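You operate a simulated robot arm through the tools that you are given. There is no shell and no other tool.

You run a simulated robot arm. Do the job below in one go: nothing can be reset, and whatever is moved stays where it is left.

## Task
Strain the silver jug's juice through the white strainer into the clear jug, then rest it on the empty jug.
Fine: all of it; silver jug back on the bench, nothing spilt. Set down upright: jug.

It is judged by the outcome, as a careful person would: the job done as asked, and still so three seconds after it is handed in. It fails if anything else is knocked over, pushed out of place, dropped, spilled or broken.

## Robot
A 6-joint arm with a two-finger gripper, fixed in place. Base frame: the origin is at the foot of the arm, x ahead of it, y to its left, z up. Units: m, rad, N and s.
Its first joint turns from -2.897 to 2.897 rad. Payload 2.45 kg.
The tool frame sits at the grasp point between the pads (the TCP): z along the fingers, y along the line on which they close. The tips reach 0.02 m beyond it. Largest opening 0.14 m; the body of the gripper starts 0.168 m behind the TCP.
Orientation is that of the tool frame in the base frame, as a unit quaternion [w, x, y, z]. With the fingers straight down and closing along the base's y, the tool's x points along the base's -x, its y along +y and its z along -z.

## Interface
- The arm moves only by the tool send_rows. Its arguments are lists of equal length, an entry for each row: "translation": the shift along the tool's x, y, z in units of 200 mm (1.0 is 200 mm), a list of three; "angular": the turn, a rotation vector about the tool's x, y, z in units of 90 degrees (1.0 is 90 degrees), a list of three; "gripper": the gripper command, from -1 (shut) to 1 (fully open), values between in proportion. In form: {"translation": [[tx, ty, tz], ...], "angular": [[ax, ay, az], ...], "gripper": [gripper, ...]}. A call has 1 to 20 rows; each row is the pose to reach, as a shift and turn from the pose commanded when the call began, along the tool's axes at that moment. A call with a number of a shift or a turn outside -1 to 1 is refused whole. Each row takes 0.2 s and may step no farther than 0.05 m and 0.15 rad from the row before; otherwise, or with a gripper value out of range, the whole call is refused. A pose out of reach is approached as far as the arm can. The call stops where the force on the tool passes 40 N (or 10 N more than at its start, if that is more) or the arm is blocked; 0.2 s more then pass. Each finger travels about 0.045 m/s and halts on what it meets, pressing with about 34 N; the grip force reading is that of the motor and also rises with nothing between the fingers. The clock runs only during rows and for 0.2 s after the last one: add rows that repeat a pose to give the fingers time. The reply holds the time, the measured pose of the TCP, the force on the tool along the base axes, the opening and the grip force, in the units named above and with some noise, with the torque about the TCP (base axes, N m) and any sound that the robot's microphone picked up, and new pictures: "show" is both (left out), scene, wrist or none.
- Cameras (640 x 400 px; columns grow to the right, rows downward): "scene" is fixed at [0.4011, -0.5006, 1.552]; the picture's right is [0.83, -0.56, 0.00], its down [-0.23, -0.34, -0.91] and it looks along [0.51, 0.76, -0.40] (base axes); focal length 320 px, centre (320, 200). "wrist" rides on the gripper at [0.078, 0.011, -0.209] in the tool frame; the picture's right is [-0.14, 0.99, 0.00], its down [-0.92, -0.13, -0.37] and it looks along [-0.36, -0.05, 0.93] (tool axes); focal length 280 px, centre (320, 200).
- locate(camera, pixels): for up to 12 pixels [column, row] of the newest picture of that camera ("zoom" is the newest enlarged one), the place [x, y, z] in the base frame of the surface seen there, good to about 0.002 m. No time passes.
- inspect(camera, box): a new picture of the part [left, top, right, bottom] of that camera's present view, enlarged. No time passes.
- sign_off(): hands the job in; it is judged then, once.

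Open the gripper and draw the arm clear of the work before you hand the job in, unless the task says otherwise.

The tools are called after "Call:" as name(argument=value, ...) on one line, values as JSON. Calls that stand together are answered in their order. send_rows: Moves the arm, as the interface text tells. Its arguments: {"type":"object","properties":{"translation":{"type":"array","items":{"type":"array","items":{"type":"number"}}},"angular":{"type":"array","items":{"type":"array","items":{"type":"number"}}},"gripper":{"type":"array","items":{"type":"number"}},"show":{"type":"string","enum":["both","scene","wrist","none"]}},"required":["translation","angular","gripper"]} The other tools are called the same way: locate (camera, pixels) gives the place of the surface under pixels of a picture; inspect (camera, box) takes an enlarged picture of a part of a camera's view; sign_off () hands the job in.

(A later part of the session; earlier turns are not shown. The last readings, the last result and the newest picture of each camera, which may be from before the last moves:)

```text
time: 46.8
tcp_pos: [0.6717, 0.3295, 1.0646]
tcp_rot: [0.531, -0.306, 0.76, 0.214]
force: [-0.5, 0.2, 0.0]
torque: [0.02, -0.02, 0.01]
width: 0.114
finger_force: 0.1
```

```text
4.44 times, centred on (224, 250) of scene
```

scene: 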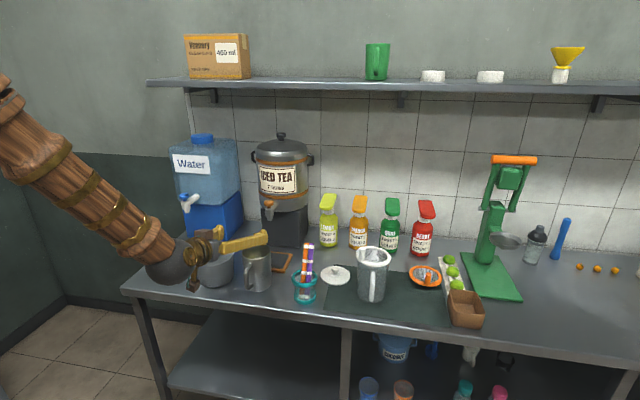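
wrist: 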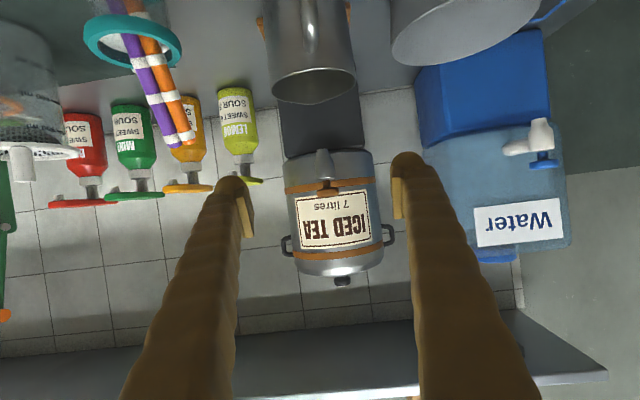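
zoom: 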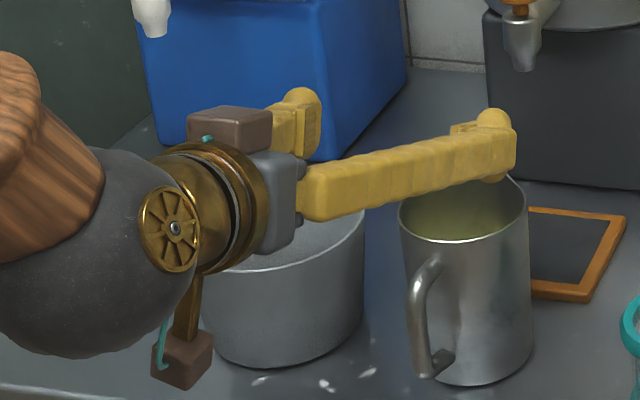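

The pose is reached; in the wrist view the jug is centred at column ~312. I descend vertically to the start of the straight-in approach.

Call:
send_rows(translation=[[0.13, 0, 0.047], [0.26, 0, 0.094], [0.39, 0, 0.141], [0.52, 0, 0.188], [0.6456, 0, 0.235], [0.6456, 0, 0.235]], angular=[[0, 0, 0], [0, 0, 0], [0, 0, 0], [0, 0, 0], [0, 0, 0], [0, 0, 0]], gripper=[0.629, 0.629, 0.629, 0.629, 0.629, 0.629])

Call:
inspect(camera="scene", box=[160, 225, 288, 315])

Call:
inspect(camera="wrist", box=[200, 20, 456, 220])

```text
time: 48.2
tcp_pos: [0.6799, 0.3299, 0.9318]
tcp_rot: [0.528, -0.305, 0.762, 0.219]
force: [0.4, 0.6, -0.5]
torque: [-0.01, 0.01, -0.02]
width: 0.1138
finger_force: 0.1
out of reach, approached as far as the arm can: row 5, 6
```

scene: 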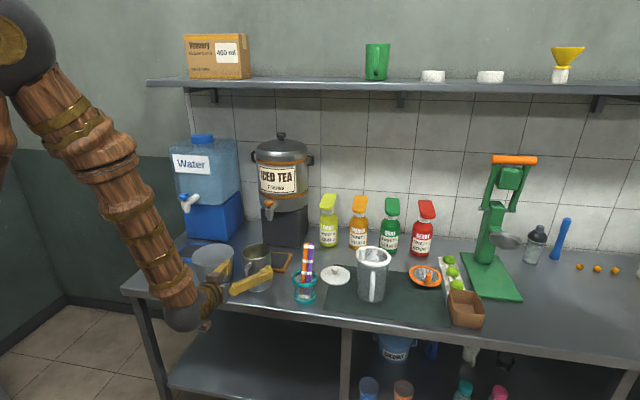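
wrist: 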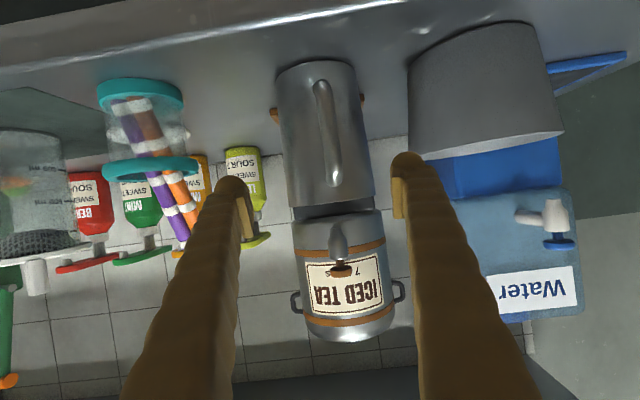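

```text
4.44 times, centred on (224, 270) of scene
```

zoom: 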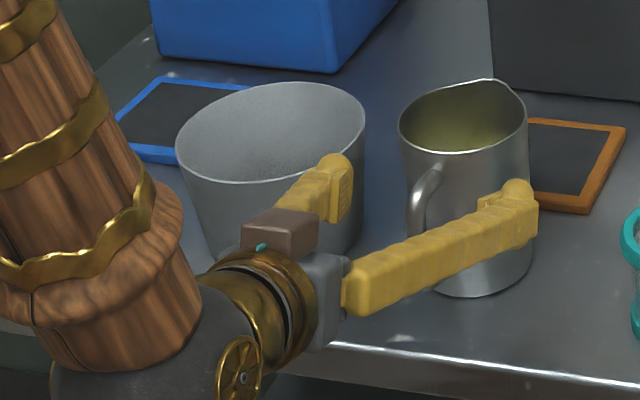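

```text
2.00 times, centred on (328, 120) of wrist
```

zoom: 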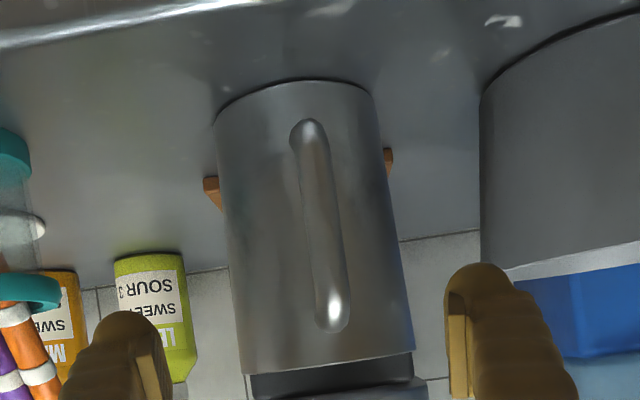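

It stopped ~1 cm short at the inner limit, which is harmless; the jug sits about 8 mm to the right in the wrist view (jug middle ~326 vs pad middle ~305). I shift sideways by that much and go halfway forward, then check.

Call:
send_rows(translation=[[0, 0.042, 0], [0.009, 0.042, 0.1], [0.019, 0.042, 0.2], [0.028, 0.042, 0.3], [0.028, 0.042, 0.3]], angular=[[0, 0, 0], [0, 0, 0], [0, 0, 0], [0, 0, 0], [0, 0, 0]], gripper=[0.686, 0.686, 0.686, 0.686, 0.686])

Call:
inspect(camera="scene", box=[180, 230, 308, 310])

Call:
inspect(camera="wrist", box=[200, 20, 456, 220])

```text
time: 49.4
tcp_pos: [0.7171, 0.3754, 0.9145]
tcp_rot: [0.527, -0.306, 0.762, 0.221]
force: [-0.9, -0.4, 0.3]
torque: [-0.01, 0.0, 0.0]
width: 0.1181
finger_force: 0.0
out of reach, approached as far as the arm can: row 1, 2, 3, 4, 5
```

scene: 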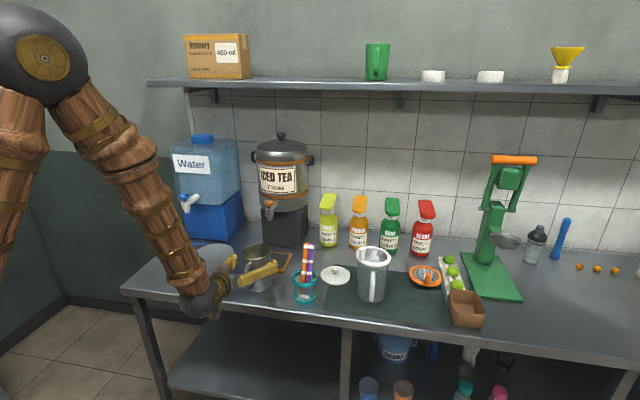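
wrist: 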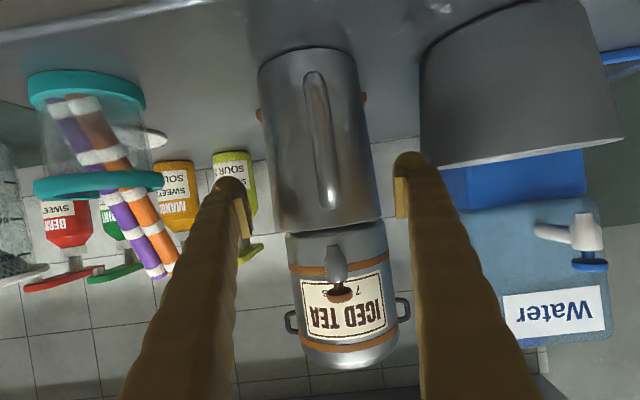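

```text
5.00 times, centred on (244, 270) of scene
```

zoom: 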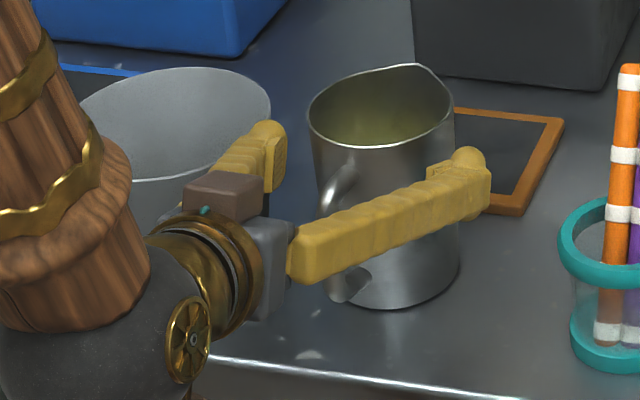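

```text
2.00 times, centred on (328, 120) of wrist
```

zoom: 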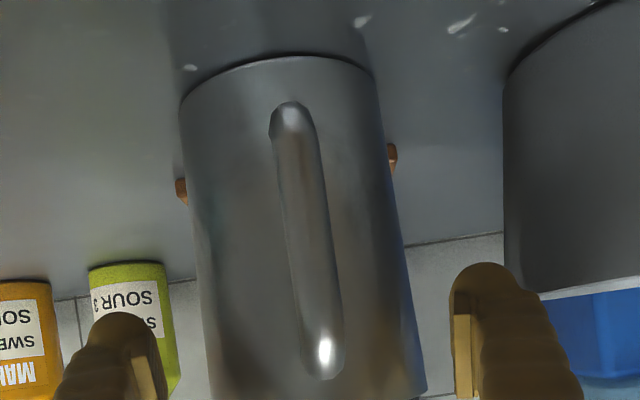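

The fingers now straddle the jug, jug middle ~312 against pad middle ~305 at the grasp height, so I need about 2 mm more sideways. I go in the remaining 4.5 cm.

Call:
send_rows(translation=[[0.0185, 0.012, 0.06], [0.037, 0.012, 0.12], [0.0555, 0.012, 0.18], [0.0555, 0.012, 0.2345], [0.0555, 0.012, 0.2345]], angular=[[0, 0, 0], [0, 0, 0], [0, 0, 0], [0, 0, 0], [0, 0, 0]], gripper=[0.686, 0.686, 0.686, 0.686, 0.686])

Call:
inspect(camera="scene", box=[190, 230, 302, 300])

Call:
inspect(camera="wrist", box=[200, 40, 456, 240])

```text
time: 50.6
tcp_pos: [0.7486, 0.4049, 0.8944]
tcp_rot: [0.526, -0.305, 0.762, 0.222]
force: [-0.3, 0.9, 0.2]
torque: [-0.02, -0.01, -0.03]
width: 0.1182
finger_force: 0.0
out of reach, approached as far as the arm can: row 1, 2, 3, 4, 5
```

scene: 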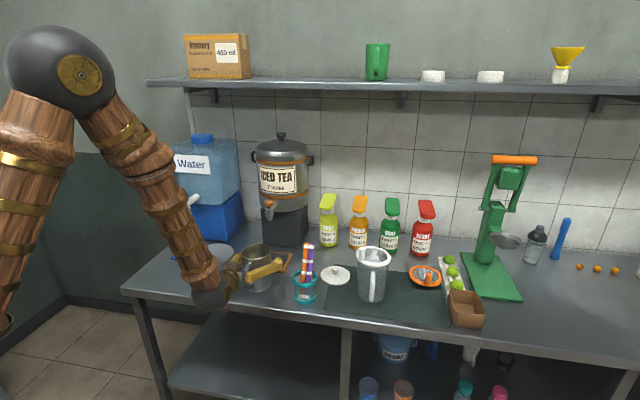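
wrist: 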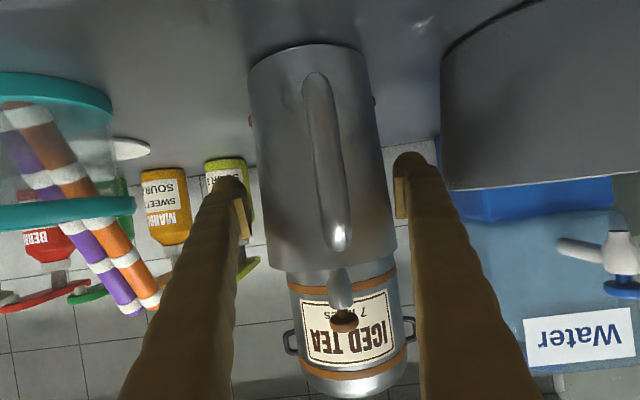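

```text
5.71 times, centred on (246, 265) of scene
```

zoom: 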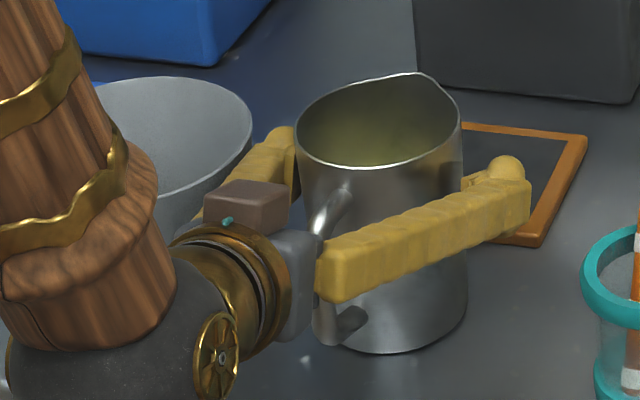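

```text
2.00 times, centred on (328, 140) of wrist
```

zoom: 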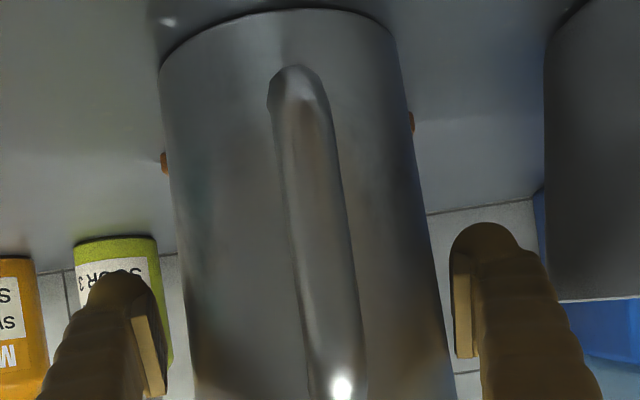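

The jug is centred between the pads (edges 185/445, pads 165/455 in the zoom), with the TCP at (0.749,0.405,0.894). I close on the jug.

Call:
send_rows(translation=[[0, 0, 0], [0, 0, 0], [0, 0, 0], [0, 0, 0], [0, 0, 0]], angular=[[0, 0, 0], [0, 0, 0], [0, 0, 0], [0, 0, 0], [0, 0, 0]], gripper=[0.4, 0.2, -1, -1, -1])

Call:
inspect(camera="scene", box=[190, 230, 302, 300])

Call:
inspect(camera="wrist", box=[200, 40, 456, 240])

```text
time: 51.8
tcp_pos: [0.7495, 0.4034, 0.8952]
tcp_rot: [0.526, -0.305, 0.762, 0.222]
force: [-0.4, 2.4, -0.3]
torque: [0.04, -0.04, -0.02]
width: 0.1023
finger_force: 33.4
```

scene: 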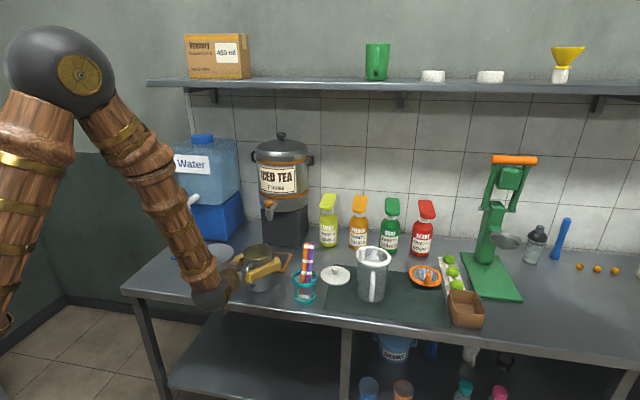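
wrist: 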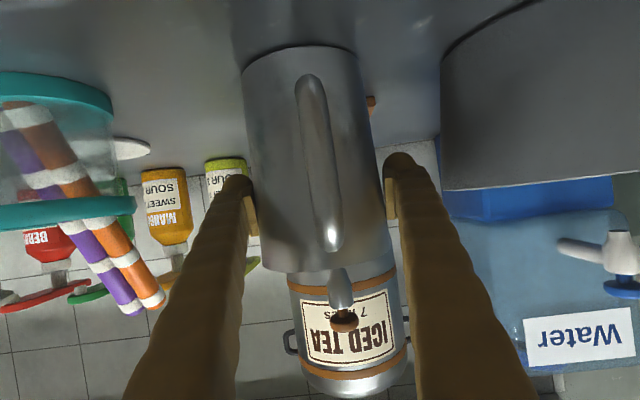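

```text
5.71 times, centred on (246, 265) of scene
```

zoom: 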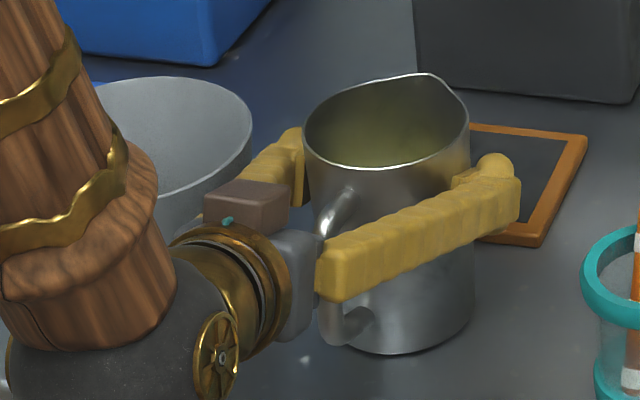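

```text
2.00 times, centred on (328, 140) of wrist
```

zoom: 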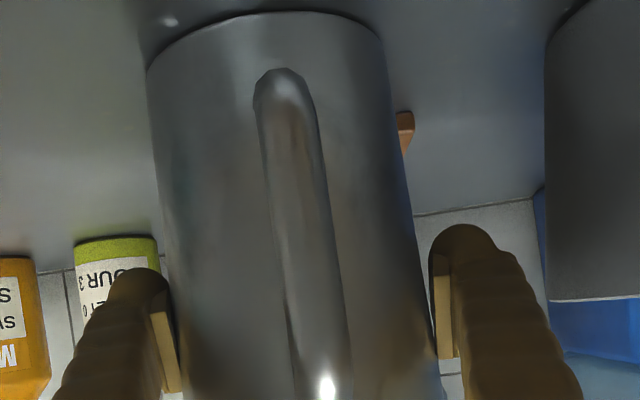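

Gripped at width 0.102 with 33 N; the jug shifted about 4 mm sideways into the pads, still upright. I lift gently 5 cm.

Call:
send_rows(translation=[[-0.03, 0.0006, -0.011], [-0.08, 0.0015, -0.03], [-0.155, 0.003, -0.057], [-0.2345, 0.0044, -0.0868], [-0.2345, 0.0044, -0.0868]], angular=[[0, 0, 0], [0, 0, 0], [0, 0, 0], [0, 0, 0], [0, 0, 0]], gripper=[-1, -1, -1, -1, -1])

Call:
inspect(camera="scene", box=[190, 220, 318, 300])

Call:
inspect(camera="wrist", box=[200, 40, 456, 240])

```text
time: 53.0
tcp_pos: [0.7483, 0.403, 0.9425]
tcp_rot: [0.532, -0.306, 0.76, 0.214]
force: [0.4, 0.4, -5.6]
torque: [0.05, -0.1, 0.03]
width: 0.1022
finger_force: 34.0
```

scene: 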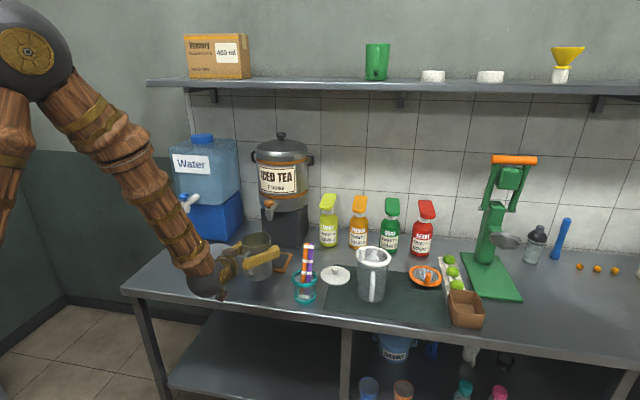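
wrist: 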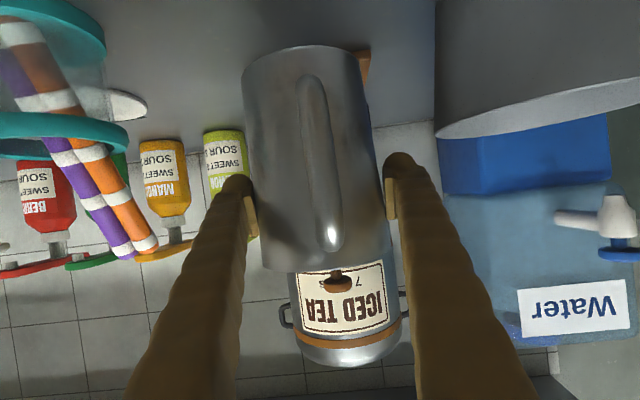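

```text
5.00 times, centred on (254, 260) of scene
```

zoom: 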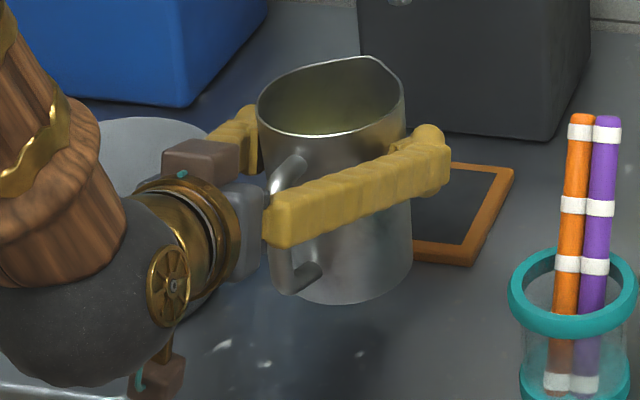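

```text
2.00 times, centred on (328, 140) of wrist
```

zoom: 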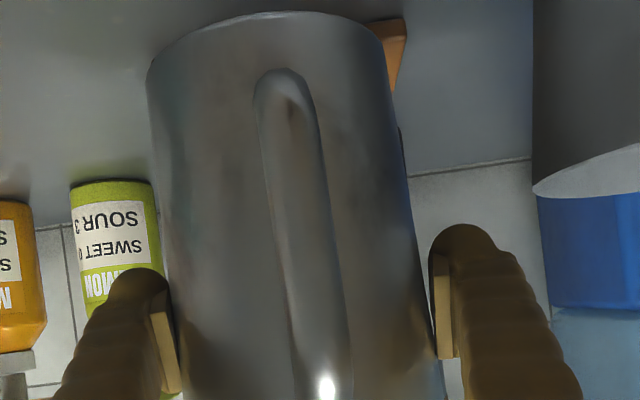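

The jug (about 5.6 N) is lifted cleanly with no slip. I continue straight up to z≈1.13 so that its bottom clears everything on the bench.

Call:
send_rows(translation=[[-0.08, 0, -0.0291], [-0.2, 0, -0.0728], [-0.34, 0, -0.1237], [-0.48, 0, -0.1747], [-0.62, 0, -0.2256], [-0.76, 0, -0.2766], [-0.84, 0, -0.3057], [-0.881, 0, -0.3206], [-0.881, 0, -0.3206]], angular=[[0, 0, 0], [0, 0, 0], [0, 0, 0], [0, 0, 0], [0, 0, 0], [0, 0, 0], [0, 0, 0], [0, 0, 0], [0, 0, 0]], gripper=[-1, -1, -1, -1, -1, -1, -1, -1, -1])

Call:
inspect(camera="scene", box=[180, 180, 308, 260])

```text
time: 55.0
tcp_pos: [0.7475, 0.4024, 1.1337]
tcp_rot: [0.532, -0.307, 0.759, 0.215]
force: [-0.1, 0.4, -5.4]
torque: [0.07, -0.06, 0.0]
width: 0.102
finger_force: 33.9
```

scene: 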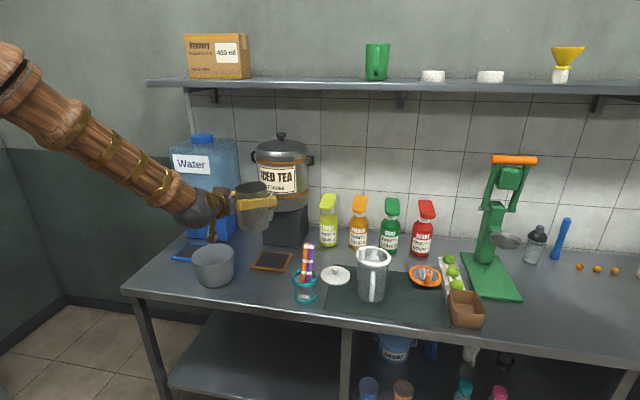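
wrist: 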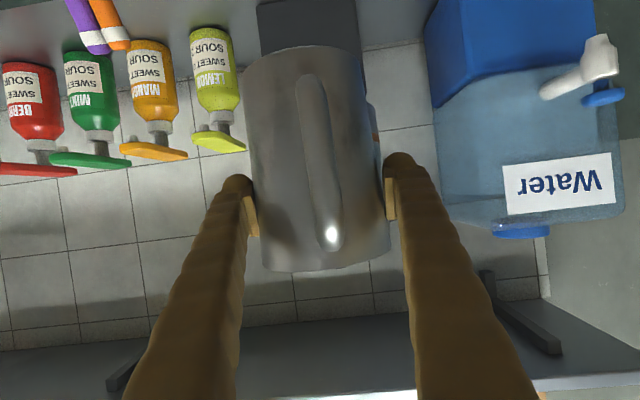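

```text
5.00 times, centred on (244, 220) of scene
```

zoom: 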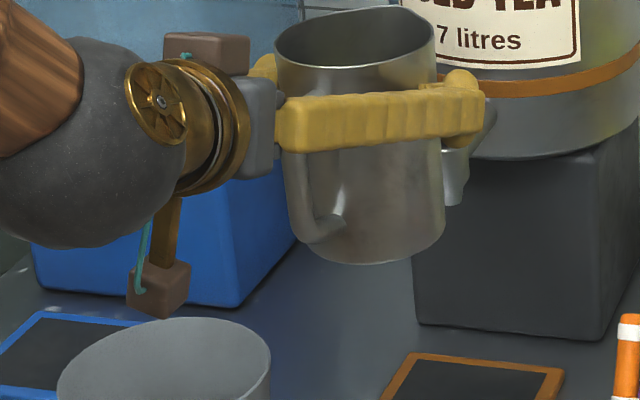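

The jug is level and high enough. I now swing it toward the front, turning the tool from azimuth 44° to 98°, keeping it upright.

Call:
send_rows(translation=[[0.0029, -0.0242, -0.0212], [0.0097, -0.0808, -0.0706], [0.0184, -0.1535, -0.1341], [0.0281, -0.2342, -0.2047], [0.0378, -0.315, -0.2753], [0.0485, -0.4039, -0.353], [0.0582, -0.4846, -0.4236], [0.0679, -0.5654, -0.4942], [0.0776, -0.6462, -0.5648], [0.0863, -0.7189, -0.6283], [0.0931, -0.7754, -0.6778], [0.097, -0.8077, -0.706], [0.097, -0.8077, -0.706]], angular=[[-0.0169, 0, -0.0062], [-0.0564, 0, -0.0205], [-0.1071, 0, -0.039], [-0.1635, 0, -0.0595], [-0.2199, 0, -0.08], [-0.2819, 0, -0.1026], [-0.3383, 0, -0.1231], [-0.3947, 0, -0.1436], [-0.451, 0, -0.1642], [-0.5018, 0, -0.1826], [-0.5412, 0, -0.197], [-0.5638, 0, -0.2052], [-0.5638, 0, -0.2052]], gripper=[-1, -1, -1, -1, -1, -1, -1, -1, -1, -1, -1, -1, -1])

```text
time: 57.8
tcp_pos: [0.7586, 0.1901, 1.1633]
tcp_rot: [-0.377, 0.617, -0.538, -0.433]
force: [0.6, 0.4, -6.1]
torque: [0.09, 0.05, -0.01]
width: 0.1017
finger_force: 33.8
```

scene: 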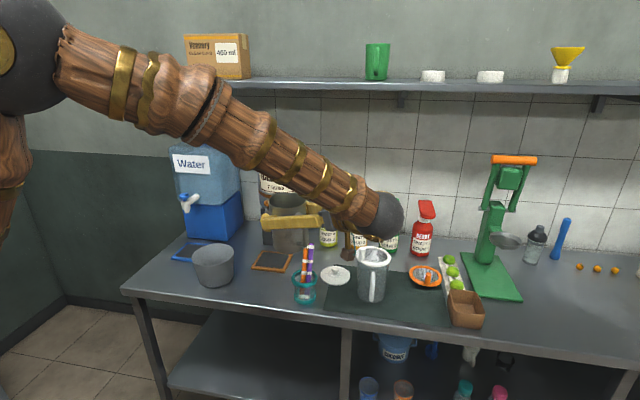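
wrist: 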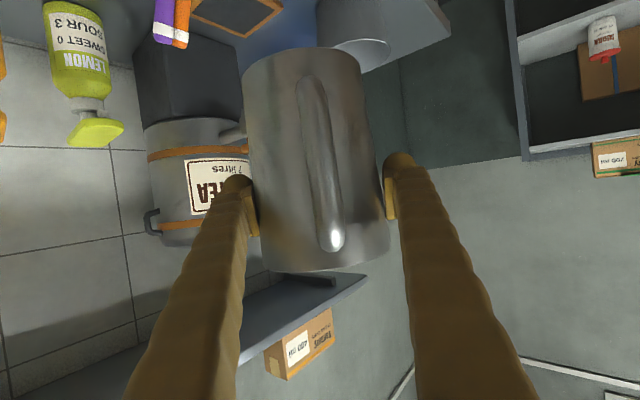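

Steady (weight unchanged). I now pre-tilt to 40°, well below the ~62° at which juice would reach the lip, while moving toward (0.90,0.05,1.19).

Call:
send_rows(translation=[[0.0039, -0.0179, -0.0238], [0.0129, -0.0596, -0.0794], [0.0246, -0.1132, -0.1509], [0.0375, -0.1728, -0.2303], [0.0504, -0.2323, -0.3097], [0.0647, -0.2979, -0.397], [0.0776, -0.3574, -0.4764], [0.0905, -0.417, -0.5558], [0.1034, -0.4766, -0.6352], [0.1151, -0.5302, -0.7067], [0.1241, -0.5719, -0.7622], [0.1293, -0.5957, -0.794], [0.1293, -0.5957, -0.794]], angular=[[0, 0.0133, 0], [0, 0.0444, 0], [0, 0.0844, 0], [0, 0.1289, 0], [0, 0.1733, 0], [0, 0.2222, 0], [0, 0.2666, 0], [0, 0.3111, 0], [0, 0.3555, 0], [0, 0.3955, 0], [0, 0.4266, 0], [0, 0.4444, 0], [0, 0.4444, 0]], gripper=[-1, -1, -1, -1, -1, -1, -1, -1, -1, -1, -1, -1, -1])

Call:
inspect(camera="scene", box=[300, 100, 460, 300])

```text
time: 60.6
tcp_pos: [0.8993, 0.049, 1.1926]
tcp_rot: [-0.169, 0.729, -0.634, -0.195]
force: [0.6, -0.6, -5.8]
torque: [0.18, 0.03, 0.0]
width: 0.1014
finger_force: 34.0
```

scene: 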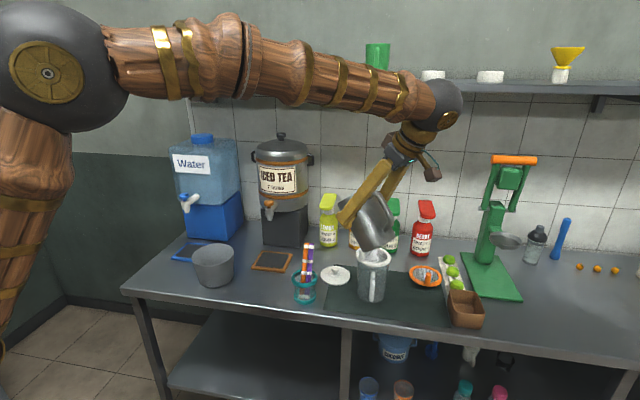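
wrist: 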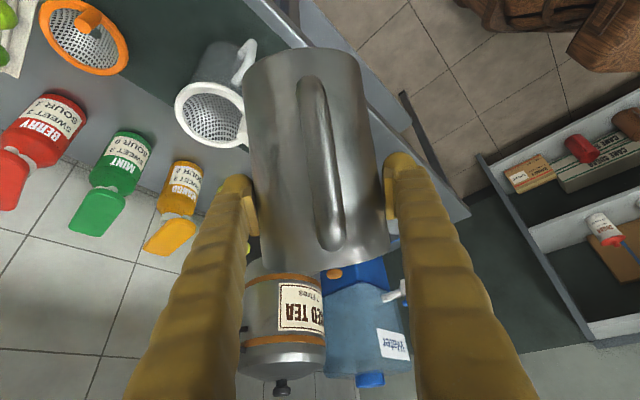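

```text
2.00 times, centred on (380, 200) of scene
```

zoom: 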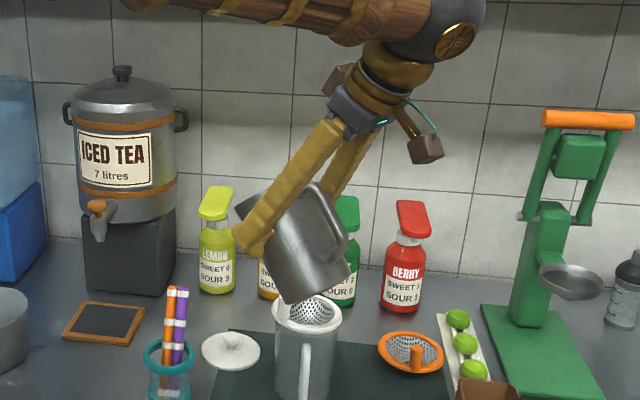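

The jug is at 40° tilt with the full weight still on the tool, nothing spilt. I bring it over beside the strainer at a safe height (TCP z≈1.13), without tilting further.

Call:
send_rows(translation=[[0.0103, -0.0391, 0.0114], [0.0308, -0.1172, 0.0342], [0.0575, -0.2188, 0.0638], [0.0862, -0.3282, 0.0958], [0.1149, -0.4376, 0.1277], [0.1437, -0.5471, 0.1596], [0.1724, -0.6565, 0.1915], [0.1929, -0.7346, 0.2143], [0.2053, -0.7815, 0.228], [0.2053, -0.7815, 0.228]], angular=[[0, 0, 0], [0, 0, 0], [0, 0, 0], [0, 0, 0], [0, 0, 0], [0, 0, 0], [0, 0, 0], [0, 0, 0], [0, 0, 0], [0, 0, 0]], gripper=[-1, -1, -1, -1, -1, -1, -1, -1, -1, -1])

Call:
inspect(camera="scene", box=[320, 180, 448, 310])

Call:
inspect(camera="wrist", box=[180, 20, 436, 280])

```text
time: 62.8
tcp_pos: [1.0563, 0.0594, 1.1341]
tcp_rot: [-0.17, 0.728, -0.635, -0.195]
force: [-0.7, 0.3, -6.7]
torque: [0.21, 0.06, -0.02]
width: 0.1016
finger_force: 34.1
```

scene: 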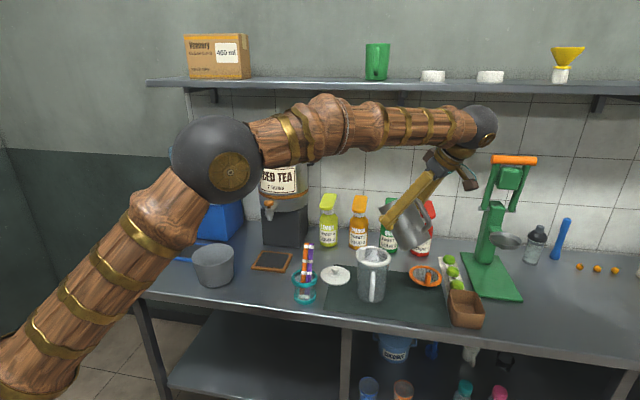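
wrist: 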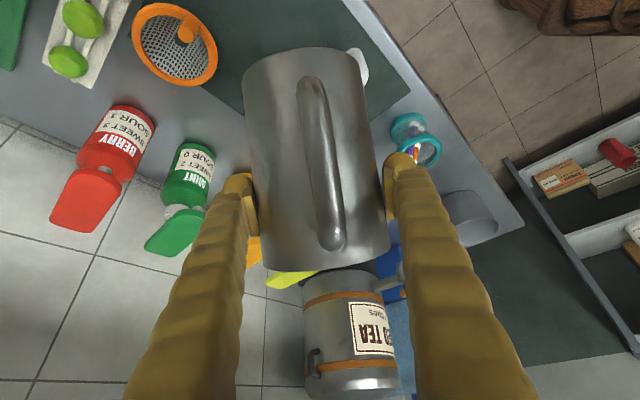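

```text
3.08 times, centred on (384, 245) of scene
```

zoom: 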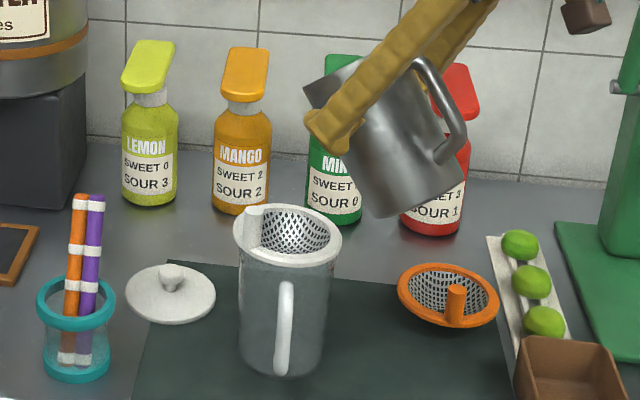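

```text
1.54 times, centred on (308, 150) of wrist
```

zoom: 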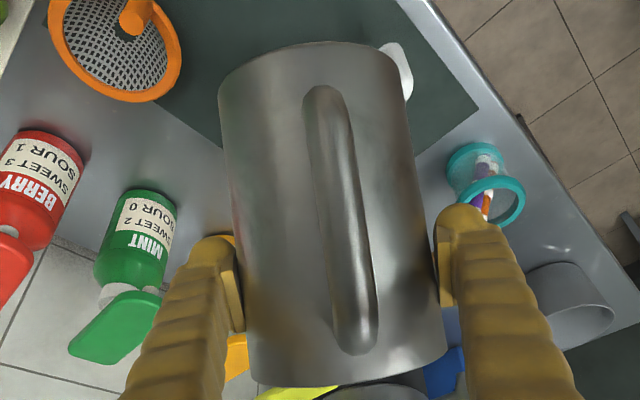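

The jug's spout is visible at about (308,92) in the scene zoom. I check its actual 3D place against my model before lowering.

Call:
inspect(camera="scene", box=[360, 190, 424, 255])

Call:
locate(camera="zoom", pixels=[[140, 105], [150, 100], [145, 115], [200, 75], [240, 60], [170, 150], [360, 210], [420, 340], [300, 420], [200, 100], [160, 110], [400, 200]])

```text
6.15 times, centred on (392, 222) of scene
```

zoom: 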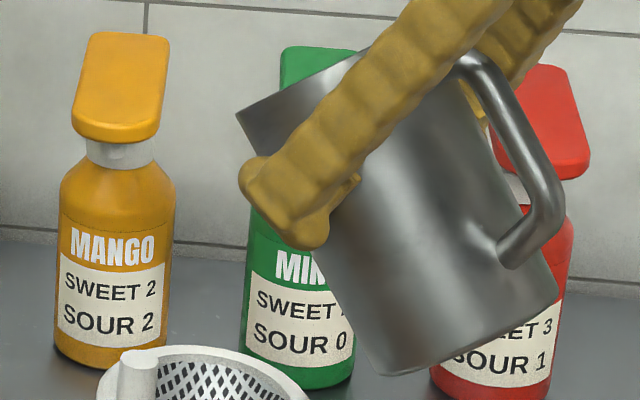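

```text
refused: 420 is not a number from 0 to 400
```

Call:
locate(camera="zoom", pixels=[[240, 116], [246, 112], [250, 130], [270, 100], [330, 72], [360, 60], [395, 373], [553, 292], [480, 340], [440, 200], [258, 120], [310, 85]])

```text
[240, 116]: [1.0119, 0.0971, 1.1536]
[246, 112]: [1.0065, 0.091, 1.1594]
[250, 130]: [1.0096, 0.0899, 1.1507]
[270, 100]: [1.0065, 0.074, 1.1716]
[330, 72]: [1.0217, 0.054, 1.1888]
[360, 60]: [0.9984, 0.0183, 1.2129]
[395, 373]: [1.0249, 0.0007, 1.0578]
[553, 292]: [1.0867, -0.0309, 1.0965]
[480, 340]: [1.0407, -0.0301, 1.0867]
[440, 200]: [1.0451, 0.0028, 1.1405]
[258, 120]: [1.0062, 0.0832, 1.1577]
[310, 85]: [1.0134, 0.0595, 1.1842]
```

The spout location matches my model within a few mm. I lower to the pouring height while tilting to 50° (still no flow expected) and look again.

Call:
send_rows(translation=[[0.022, 0, 0.037], [0.066, 0.001, 0.111], [0.11, 0.001, 0.185], [0.154, 0.002, 0.2593], [0.198, 0.002, 0.3334], [0.242, 0.003, 0.4075], [0.264, 0.003, 0.4445], [0.264, 0.003, 0.4445]], angular=[[0, 0.01, 0], [0, 0.03, 0], [0, 0.05, 0], [0, 0.07, 0], [0, 0.09, 0], [0, 0.105, 0], [0, 0.1111, 0], [0, 0.1111, 0]], gripper=[-1, -1, -1, -1, -1, -1, -1, -1])

Call:
inspect(camera="scene", box=[340, 200, 436, 290])

Call:
inspect(camera="wrist", box=[180, 20, 436, 280])

```text
time: 64.6
tcp_pos: [1.056, 0.0588, 1.031]
tcp_rot: [-0.114, 0.743, -0.646, -0.131]
force: [-0.1, 0.1, -6.2]
torque: [0.22, 0.03, 0.03]
width: 0.1014
finger_force: 33.9
```

scene: 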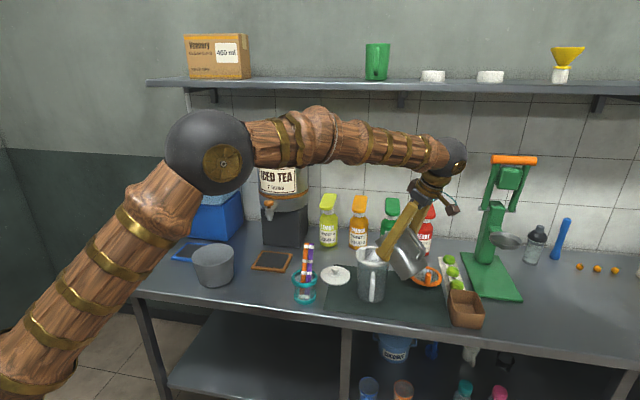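
wrist: 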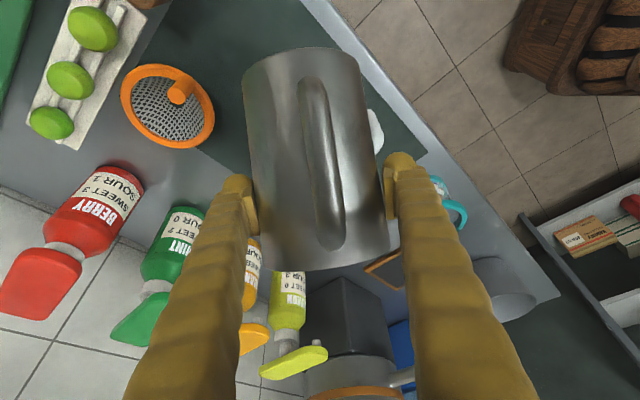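

```text
4.44 times, centred on (388, 245) of scene
```

zoom: 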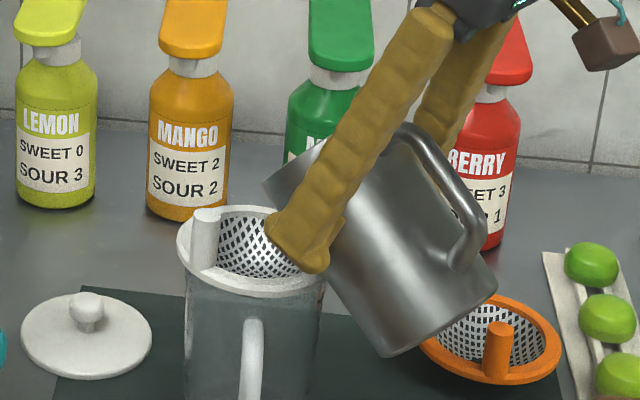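

```text
1.54 times, centred on (308, 150) of wrist
```

zoom: 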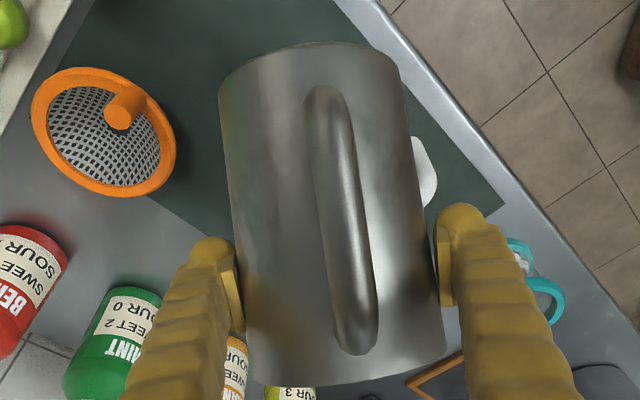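

The spout hangs over the strainer with the weight unchanged (6.2 N). I begin the pour slowly, tilting to 65° about the lip, then look at where the first juice lands.

Call:
send_rows(translation=[[-0.0064, 0, -0.0105], [-0.0128, 0, -0.021], [-0.0196, 0, -0.0313], [-0.0269, 0, -0.0412], [-0.0341, 0, -0.0511], [-0.0382, 0, -0.0557], [-0.0422, 0, -0.0603], [-0.0463, 0, -0.065], [-0.0503, 0, -0.0696], [-0.0544, 0, -0.0742]], angular=[[0, 0.0222, 0], [0, 0.0444, 0], [0, 0.0667, 0], [0, 0.0889, 0], [0, 0.1111, 0], [0, 0.1222, 0], [0, 0.1333, 0], [0, 0.1444, 0], [0, 0.1556, 0], [0, 0.1667, 0]], gripper=[-1, -1, -1, -1, -1, -1, -1, -1, -1, -1])

Call:
inspect(camera="scene", box=[340, 200, 436, 310])

Call:
inspect(camera="wrist", box=[180, 20, 436, 280])

```text
time: 66.8
tcp_pos: [1.0557, 0.0625, 1.0472]
tcp_rot: [-0.028, 0.754, -0.656, -0.033]
force: [0.4, -0.5, -5.3]
torque: [0.2, 0.11, 0.01]
width: 0.1011
finger_force: 34.4
```

scene: 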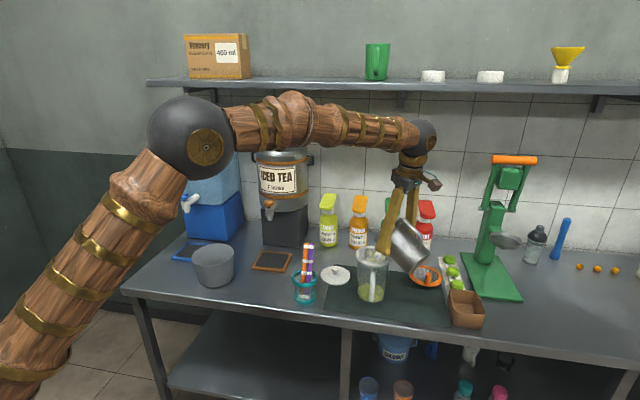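
wrist: 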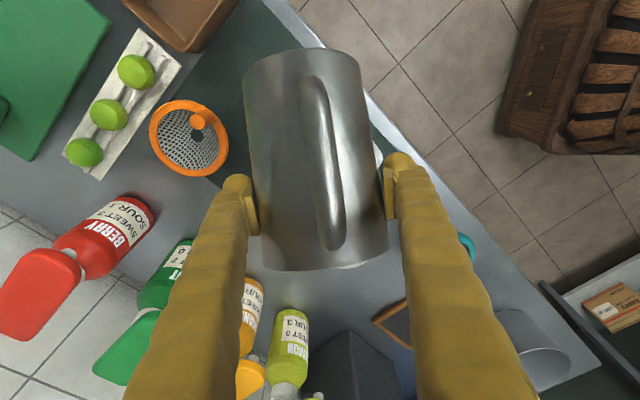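

```text
3.64 times, centred on (388, 255) of scene
```

zoom: 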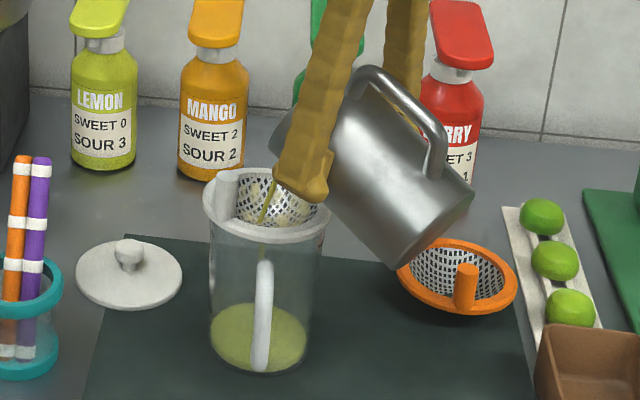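

```text
1.54 times, centred on (308, 150) of wrist
```

zoom: 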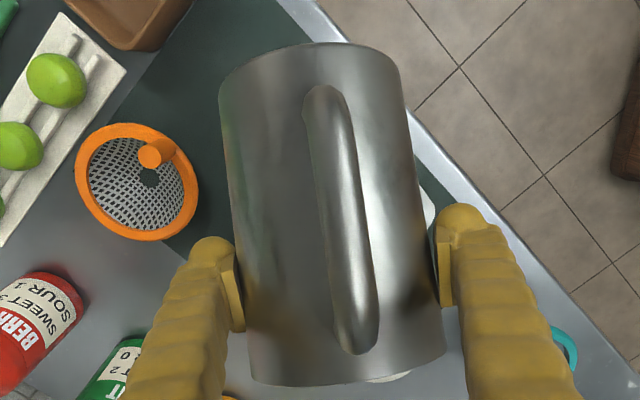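

Juice is streaming through the middle of the strainer into the clear jug (stream at (270,205), green level at the bottom) and pulp is caught; nothing lands outside. I keep tilting slowly about the lip, 65°→75°.

Call:
send_rows(translation=[[-0.003, 0, -0.0054], [-0.003, 0, -0.0054], [-0.0062, 0, -0.0107], [-0.0095, 0, -0.0159], [-0.0095, 0, -0.0159], [-0.0128, 0, -0.0211], [-0.016, 0, -0.0263], [-0.016, 0, -0.0263], [-0.0196, 0, -0.0313], [-0.0232, 0, -0.0363], [-0.0232, 0, -0.0363], [-0.0269, 0, -0.0412], [-0.0305, 0, -0.0462], [-0.0341, 0, -0.0511]], angular=[[0, 0.0111, 0], [0, 0.0111, 0], [0, 0.0222, 0], [0, 0.0333, 0], [0, 0.0333, 0], [0, 0.0444, 0], [0, 0.0556, 0], [0, 0.0556, 0], [0, 0.0667, 0], [0, 0.0778, 0], [0, 0.0778, 0], [0, 0.0889, 0], [0, 0.1, 0], [0, 0.1111, 0]], gripper=[-1, -1, -1, -1, -1, -1, -1, -1, -1, -1, -1, -1, -1, -1])

Call:
inspect(camera="scene", box=[340, 200, 436, 310])

```text
time: 69.8
tcp_pos: [1.0547, 0.0683, 1.0585]
tcp_rot: [0.029, 0.753, -0.656, 0.032]
force: [-1.0, 0.7, -4.0]
torque: [0.16, 0.0, 0.0]
width: 0.1012
finger_force: 34.2
```

scene: 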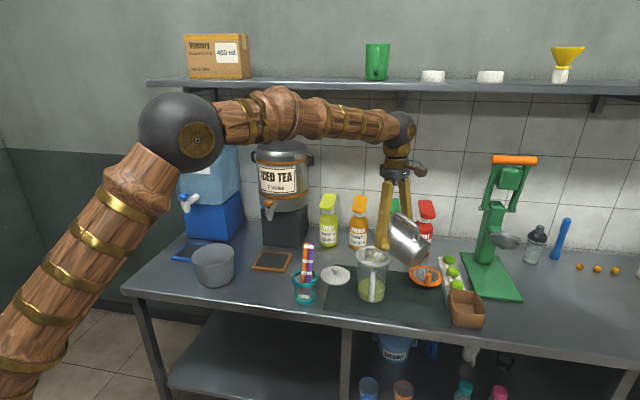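
wrist: 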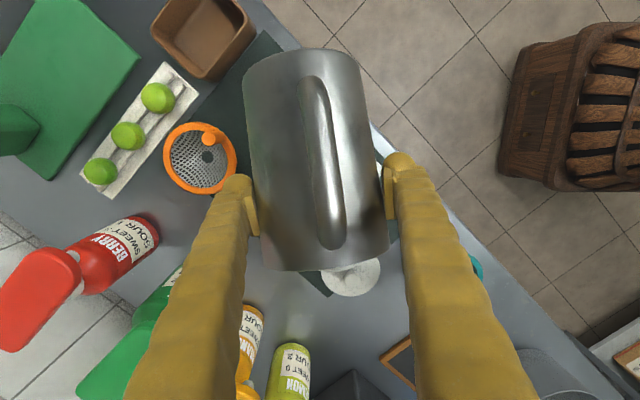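

```text
3.64 times, centred on (388, 255) of scene
```

zoom: 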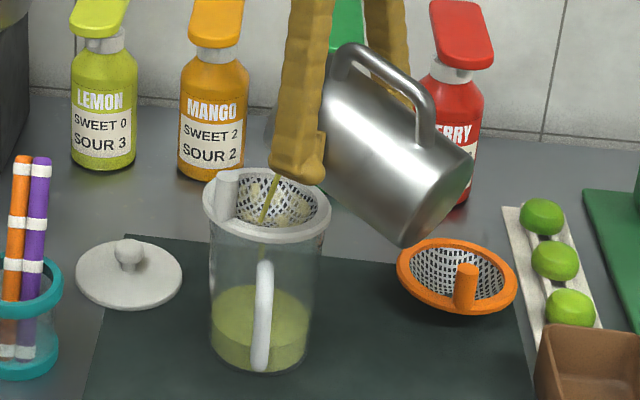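

The stream still falls inside the strainer and the level in the clear jug has risen. I continue 75°→90°.

Call:
send_rows(translation=[[-0.003, 0, -0.0054], [-0.0062, 0, -0.0107], [-0.0062, 0, -0.0107], [-0.0095, 0, -0.0159], [-0.0128, 0, -0.0211], [-0.0128, 0, -0.0211], [-0.016, 0, -0.0263], [-0.0196, 0, -0.0313], [-0.0196, 0, -0.0313], [-0.0232, 0, -0.0363], [-0.0269, 0, -0.0412], [-0.0269, 0, -0.0412], [-0.0305, 0, -0.0462], [-0.0341, 0, -0.0511], [-0.0382, 0, -0.0557], [-0.0382, 0, -0.0557], [-0.0422, 0, -0.0603], [-0.0463, 0, -0.065], [-0.0503, 0, -0.0696], [-0.0544, 0, -0.0742]], angular=[[0, 0.0111, 0], [0, 0.0222, 0], [0, 0.0222, 0], [0, 0.0333, 0], [0, 0.0444, 0], [0, 0.0444, 0], [0, 0.0556, 0], [0, 0.0667, 0], [0, 0.0667, 0], [0, 0.0778, 0], [0, 0.0889, 0], [0, 0.0889, 0], [0, 0.1, 0], [0, 0.1111, 0], [0, 0.1222, 0], [0, 0.1222, 0], [0, 0.1333, 0], [0, 0.1444, 0], [0, 0.1556, 0], [0, 0.1667, 0]], gripper=[-1, -1, -1, -1, -1, -1, -1, -1, -1, -1, -1, -1, -1, -1, -1, -1, -1, -1, -1, -1])

Call:
inspect(camera="scene", box=[340, 200, 436, 310])

```text
time: 74.0
tcp_pos: [1.0531, 0.0806, 1.0722]
tcp_rot: [0.114, 0.743, -0.647, 0.13]
force: [-0.2, -0.2, -3.5]
torque: [0.08, -0.01, 0.0]
width: 0.1007
finger_force: 33.9
```

scene: 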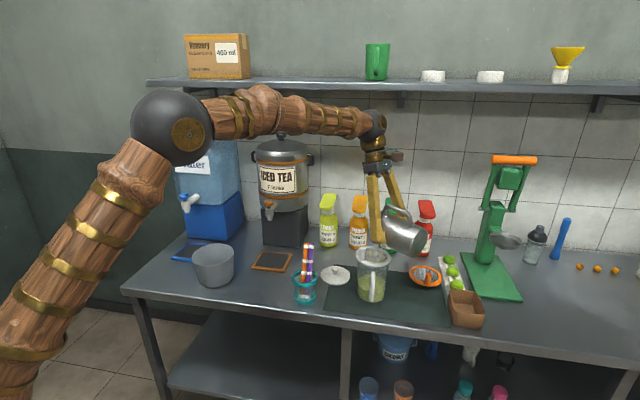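
wrist: 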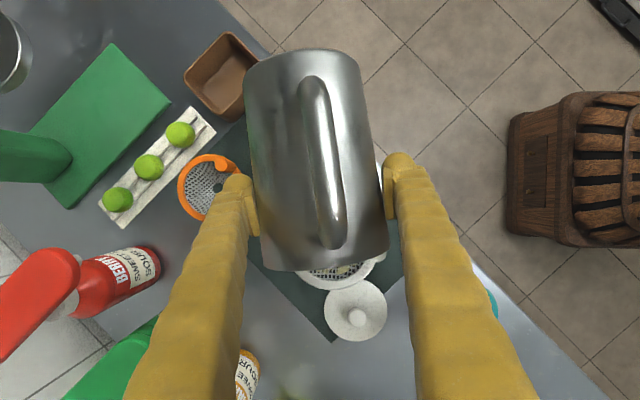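

```text
3.64 times, centred on (388, 255) of scene
```

zoom: 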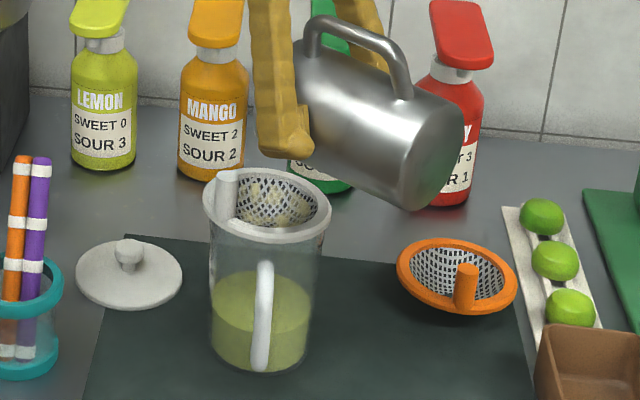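

At 90° the stream has stopped being visible and the clear jug has filled well. To get all of it out I keep tilting 90°→110°.

Call:
send_rows(translation=[[-0.003, 0, -0.0054], [-0.0062, 0, -0.0107], [-0.0095, 0, -0.0159], [-0.0128, 0, -0.0211], [-0.016, 0, -0.0263], [-0.0196, 0, -0.0313], [-0.0232, 0, -0.0363], [-0.0269, 0, -0.0412], [-0.0305, 0, -0.0462], [-0.0341, 0, -0.0511], [-0.0382, 0, -0.0557], [-0.0422, 0, -0.0603], [-0.0463, 0, -0.065], [-0.0503, 0, -0.0696], [-0.0544, 0, -0.0742], [-0.0588, 0, -0.0785], [-0.0633, 0, -0.0827], [-0.0677, 0, -0.087], [-0.0722, 0, -0.0912], [-0.0766, 0, -0.0955]], angular=[[0, 0.0111, 0], [0, 0.0222, 0], [0, 0.0333, 0], [0, 0.0444, 0], [0, 0.0556, 0], [0, 0.0667, 0], [0, 0.0778, 0], [0, 0.0889, 0], [0, 0.1, 0], [0, 0.1111, 0], [0, 0.1222, 0], [0, 0.1333, 0], [0, 0.1444, 0], [0, 0.1556, 0], [0, 0.1667, 0], [0, 0.1778, 0], [0, 0.1889, 0], [0, 0.2, 0], [0, 0.2111, 0], [0, 0.2222, 0]], gripper=[-1, -1, -1, -1, -1, -1, -1, -1, -1, -1, -1, -1, -1, -1, -1, -1, -1, -1, -1, -1])

Call:
inspect(camera="scene", box=[340, 190, 436, 310])

Call:
inspect(camera="wrist", box=[200, 20, 456, 340])

```text
time: 78.2
tcp_pos: [1.0494, 0.1013, 1.0837]
tcp_rot: [0.225, 0.709, -0.617, 0.258]
force: [-0.4, 0.5, -2.5]
torque: [0.07, 0.07, 0.03]
width: 0.1004
finger_force: 33.5
```

scene: 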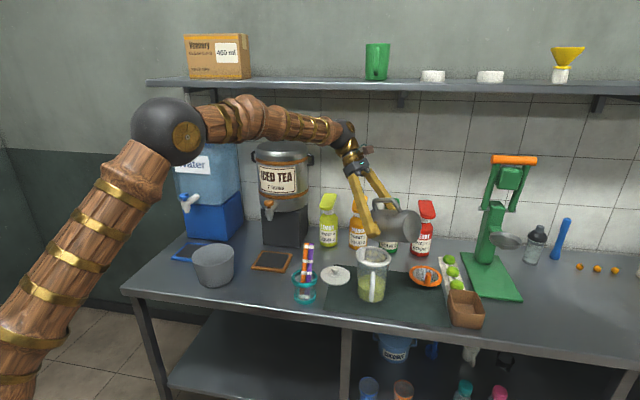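
wrist: 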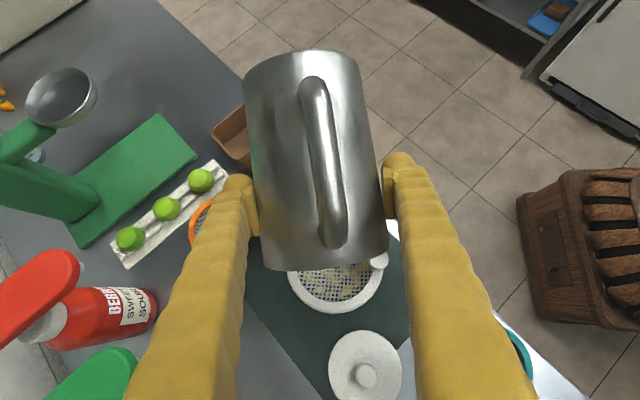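

```text
3.33 times, centred on (388, 250) of scene
```

zoom: 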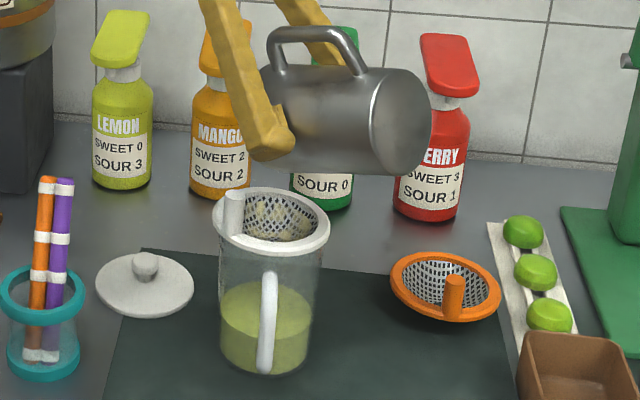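

```text
1.25 times, centred on (328, 180) of wrist
```

zoom: 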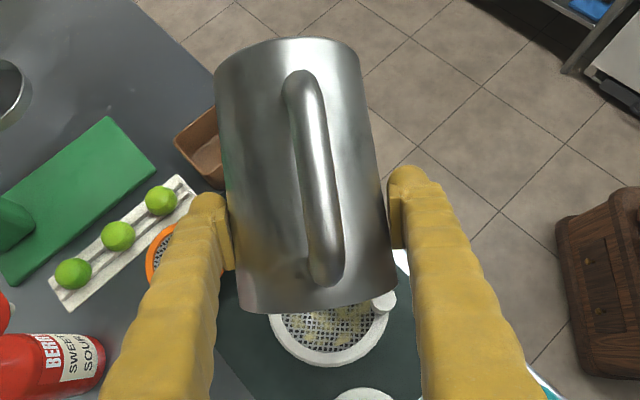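

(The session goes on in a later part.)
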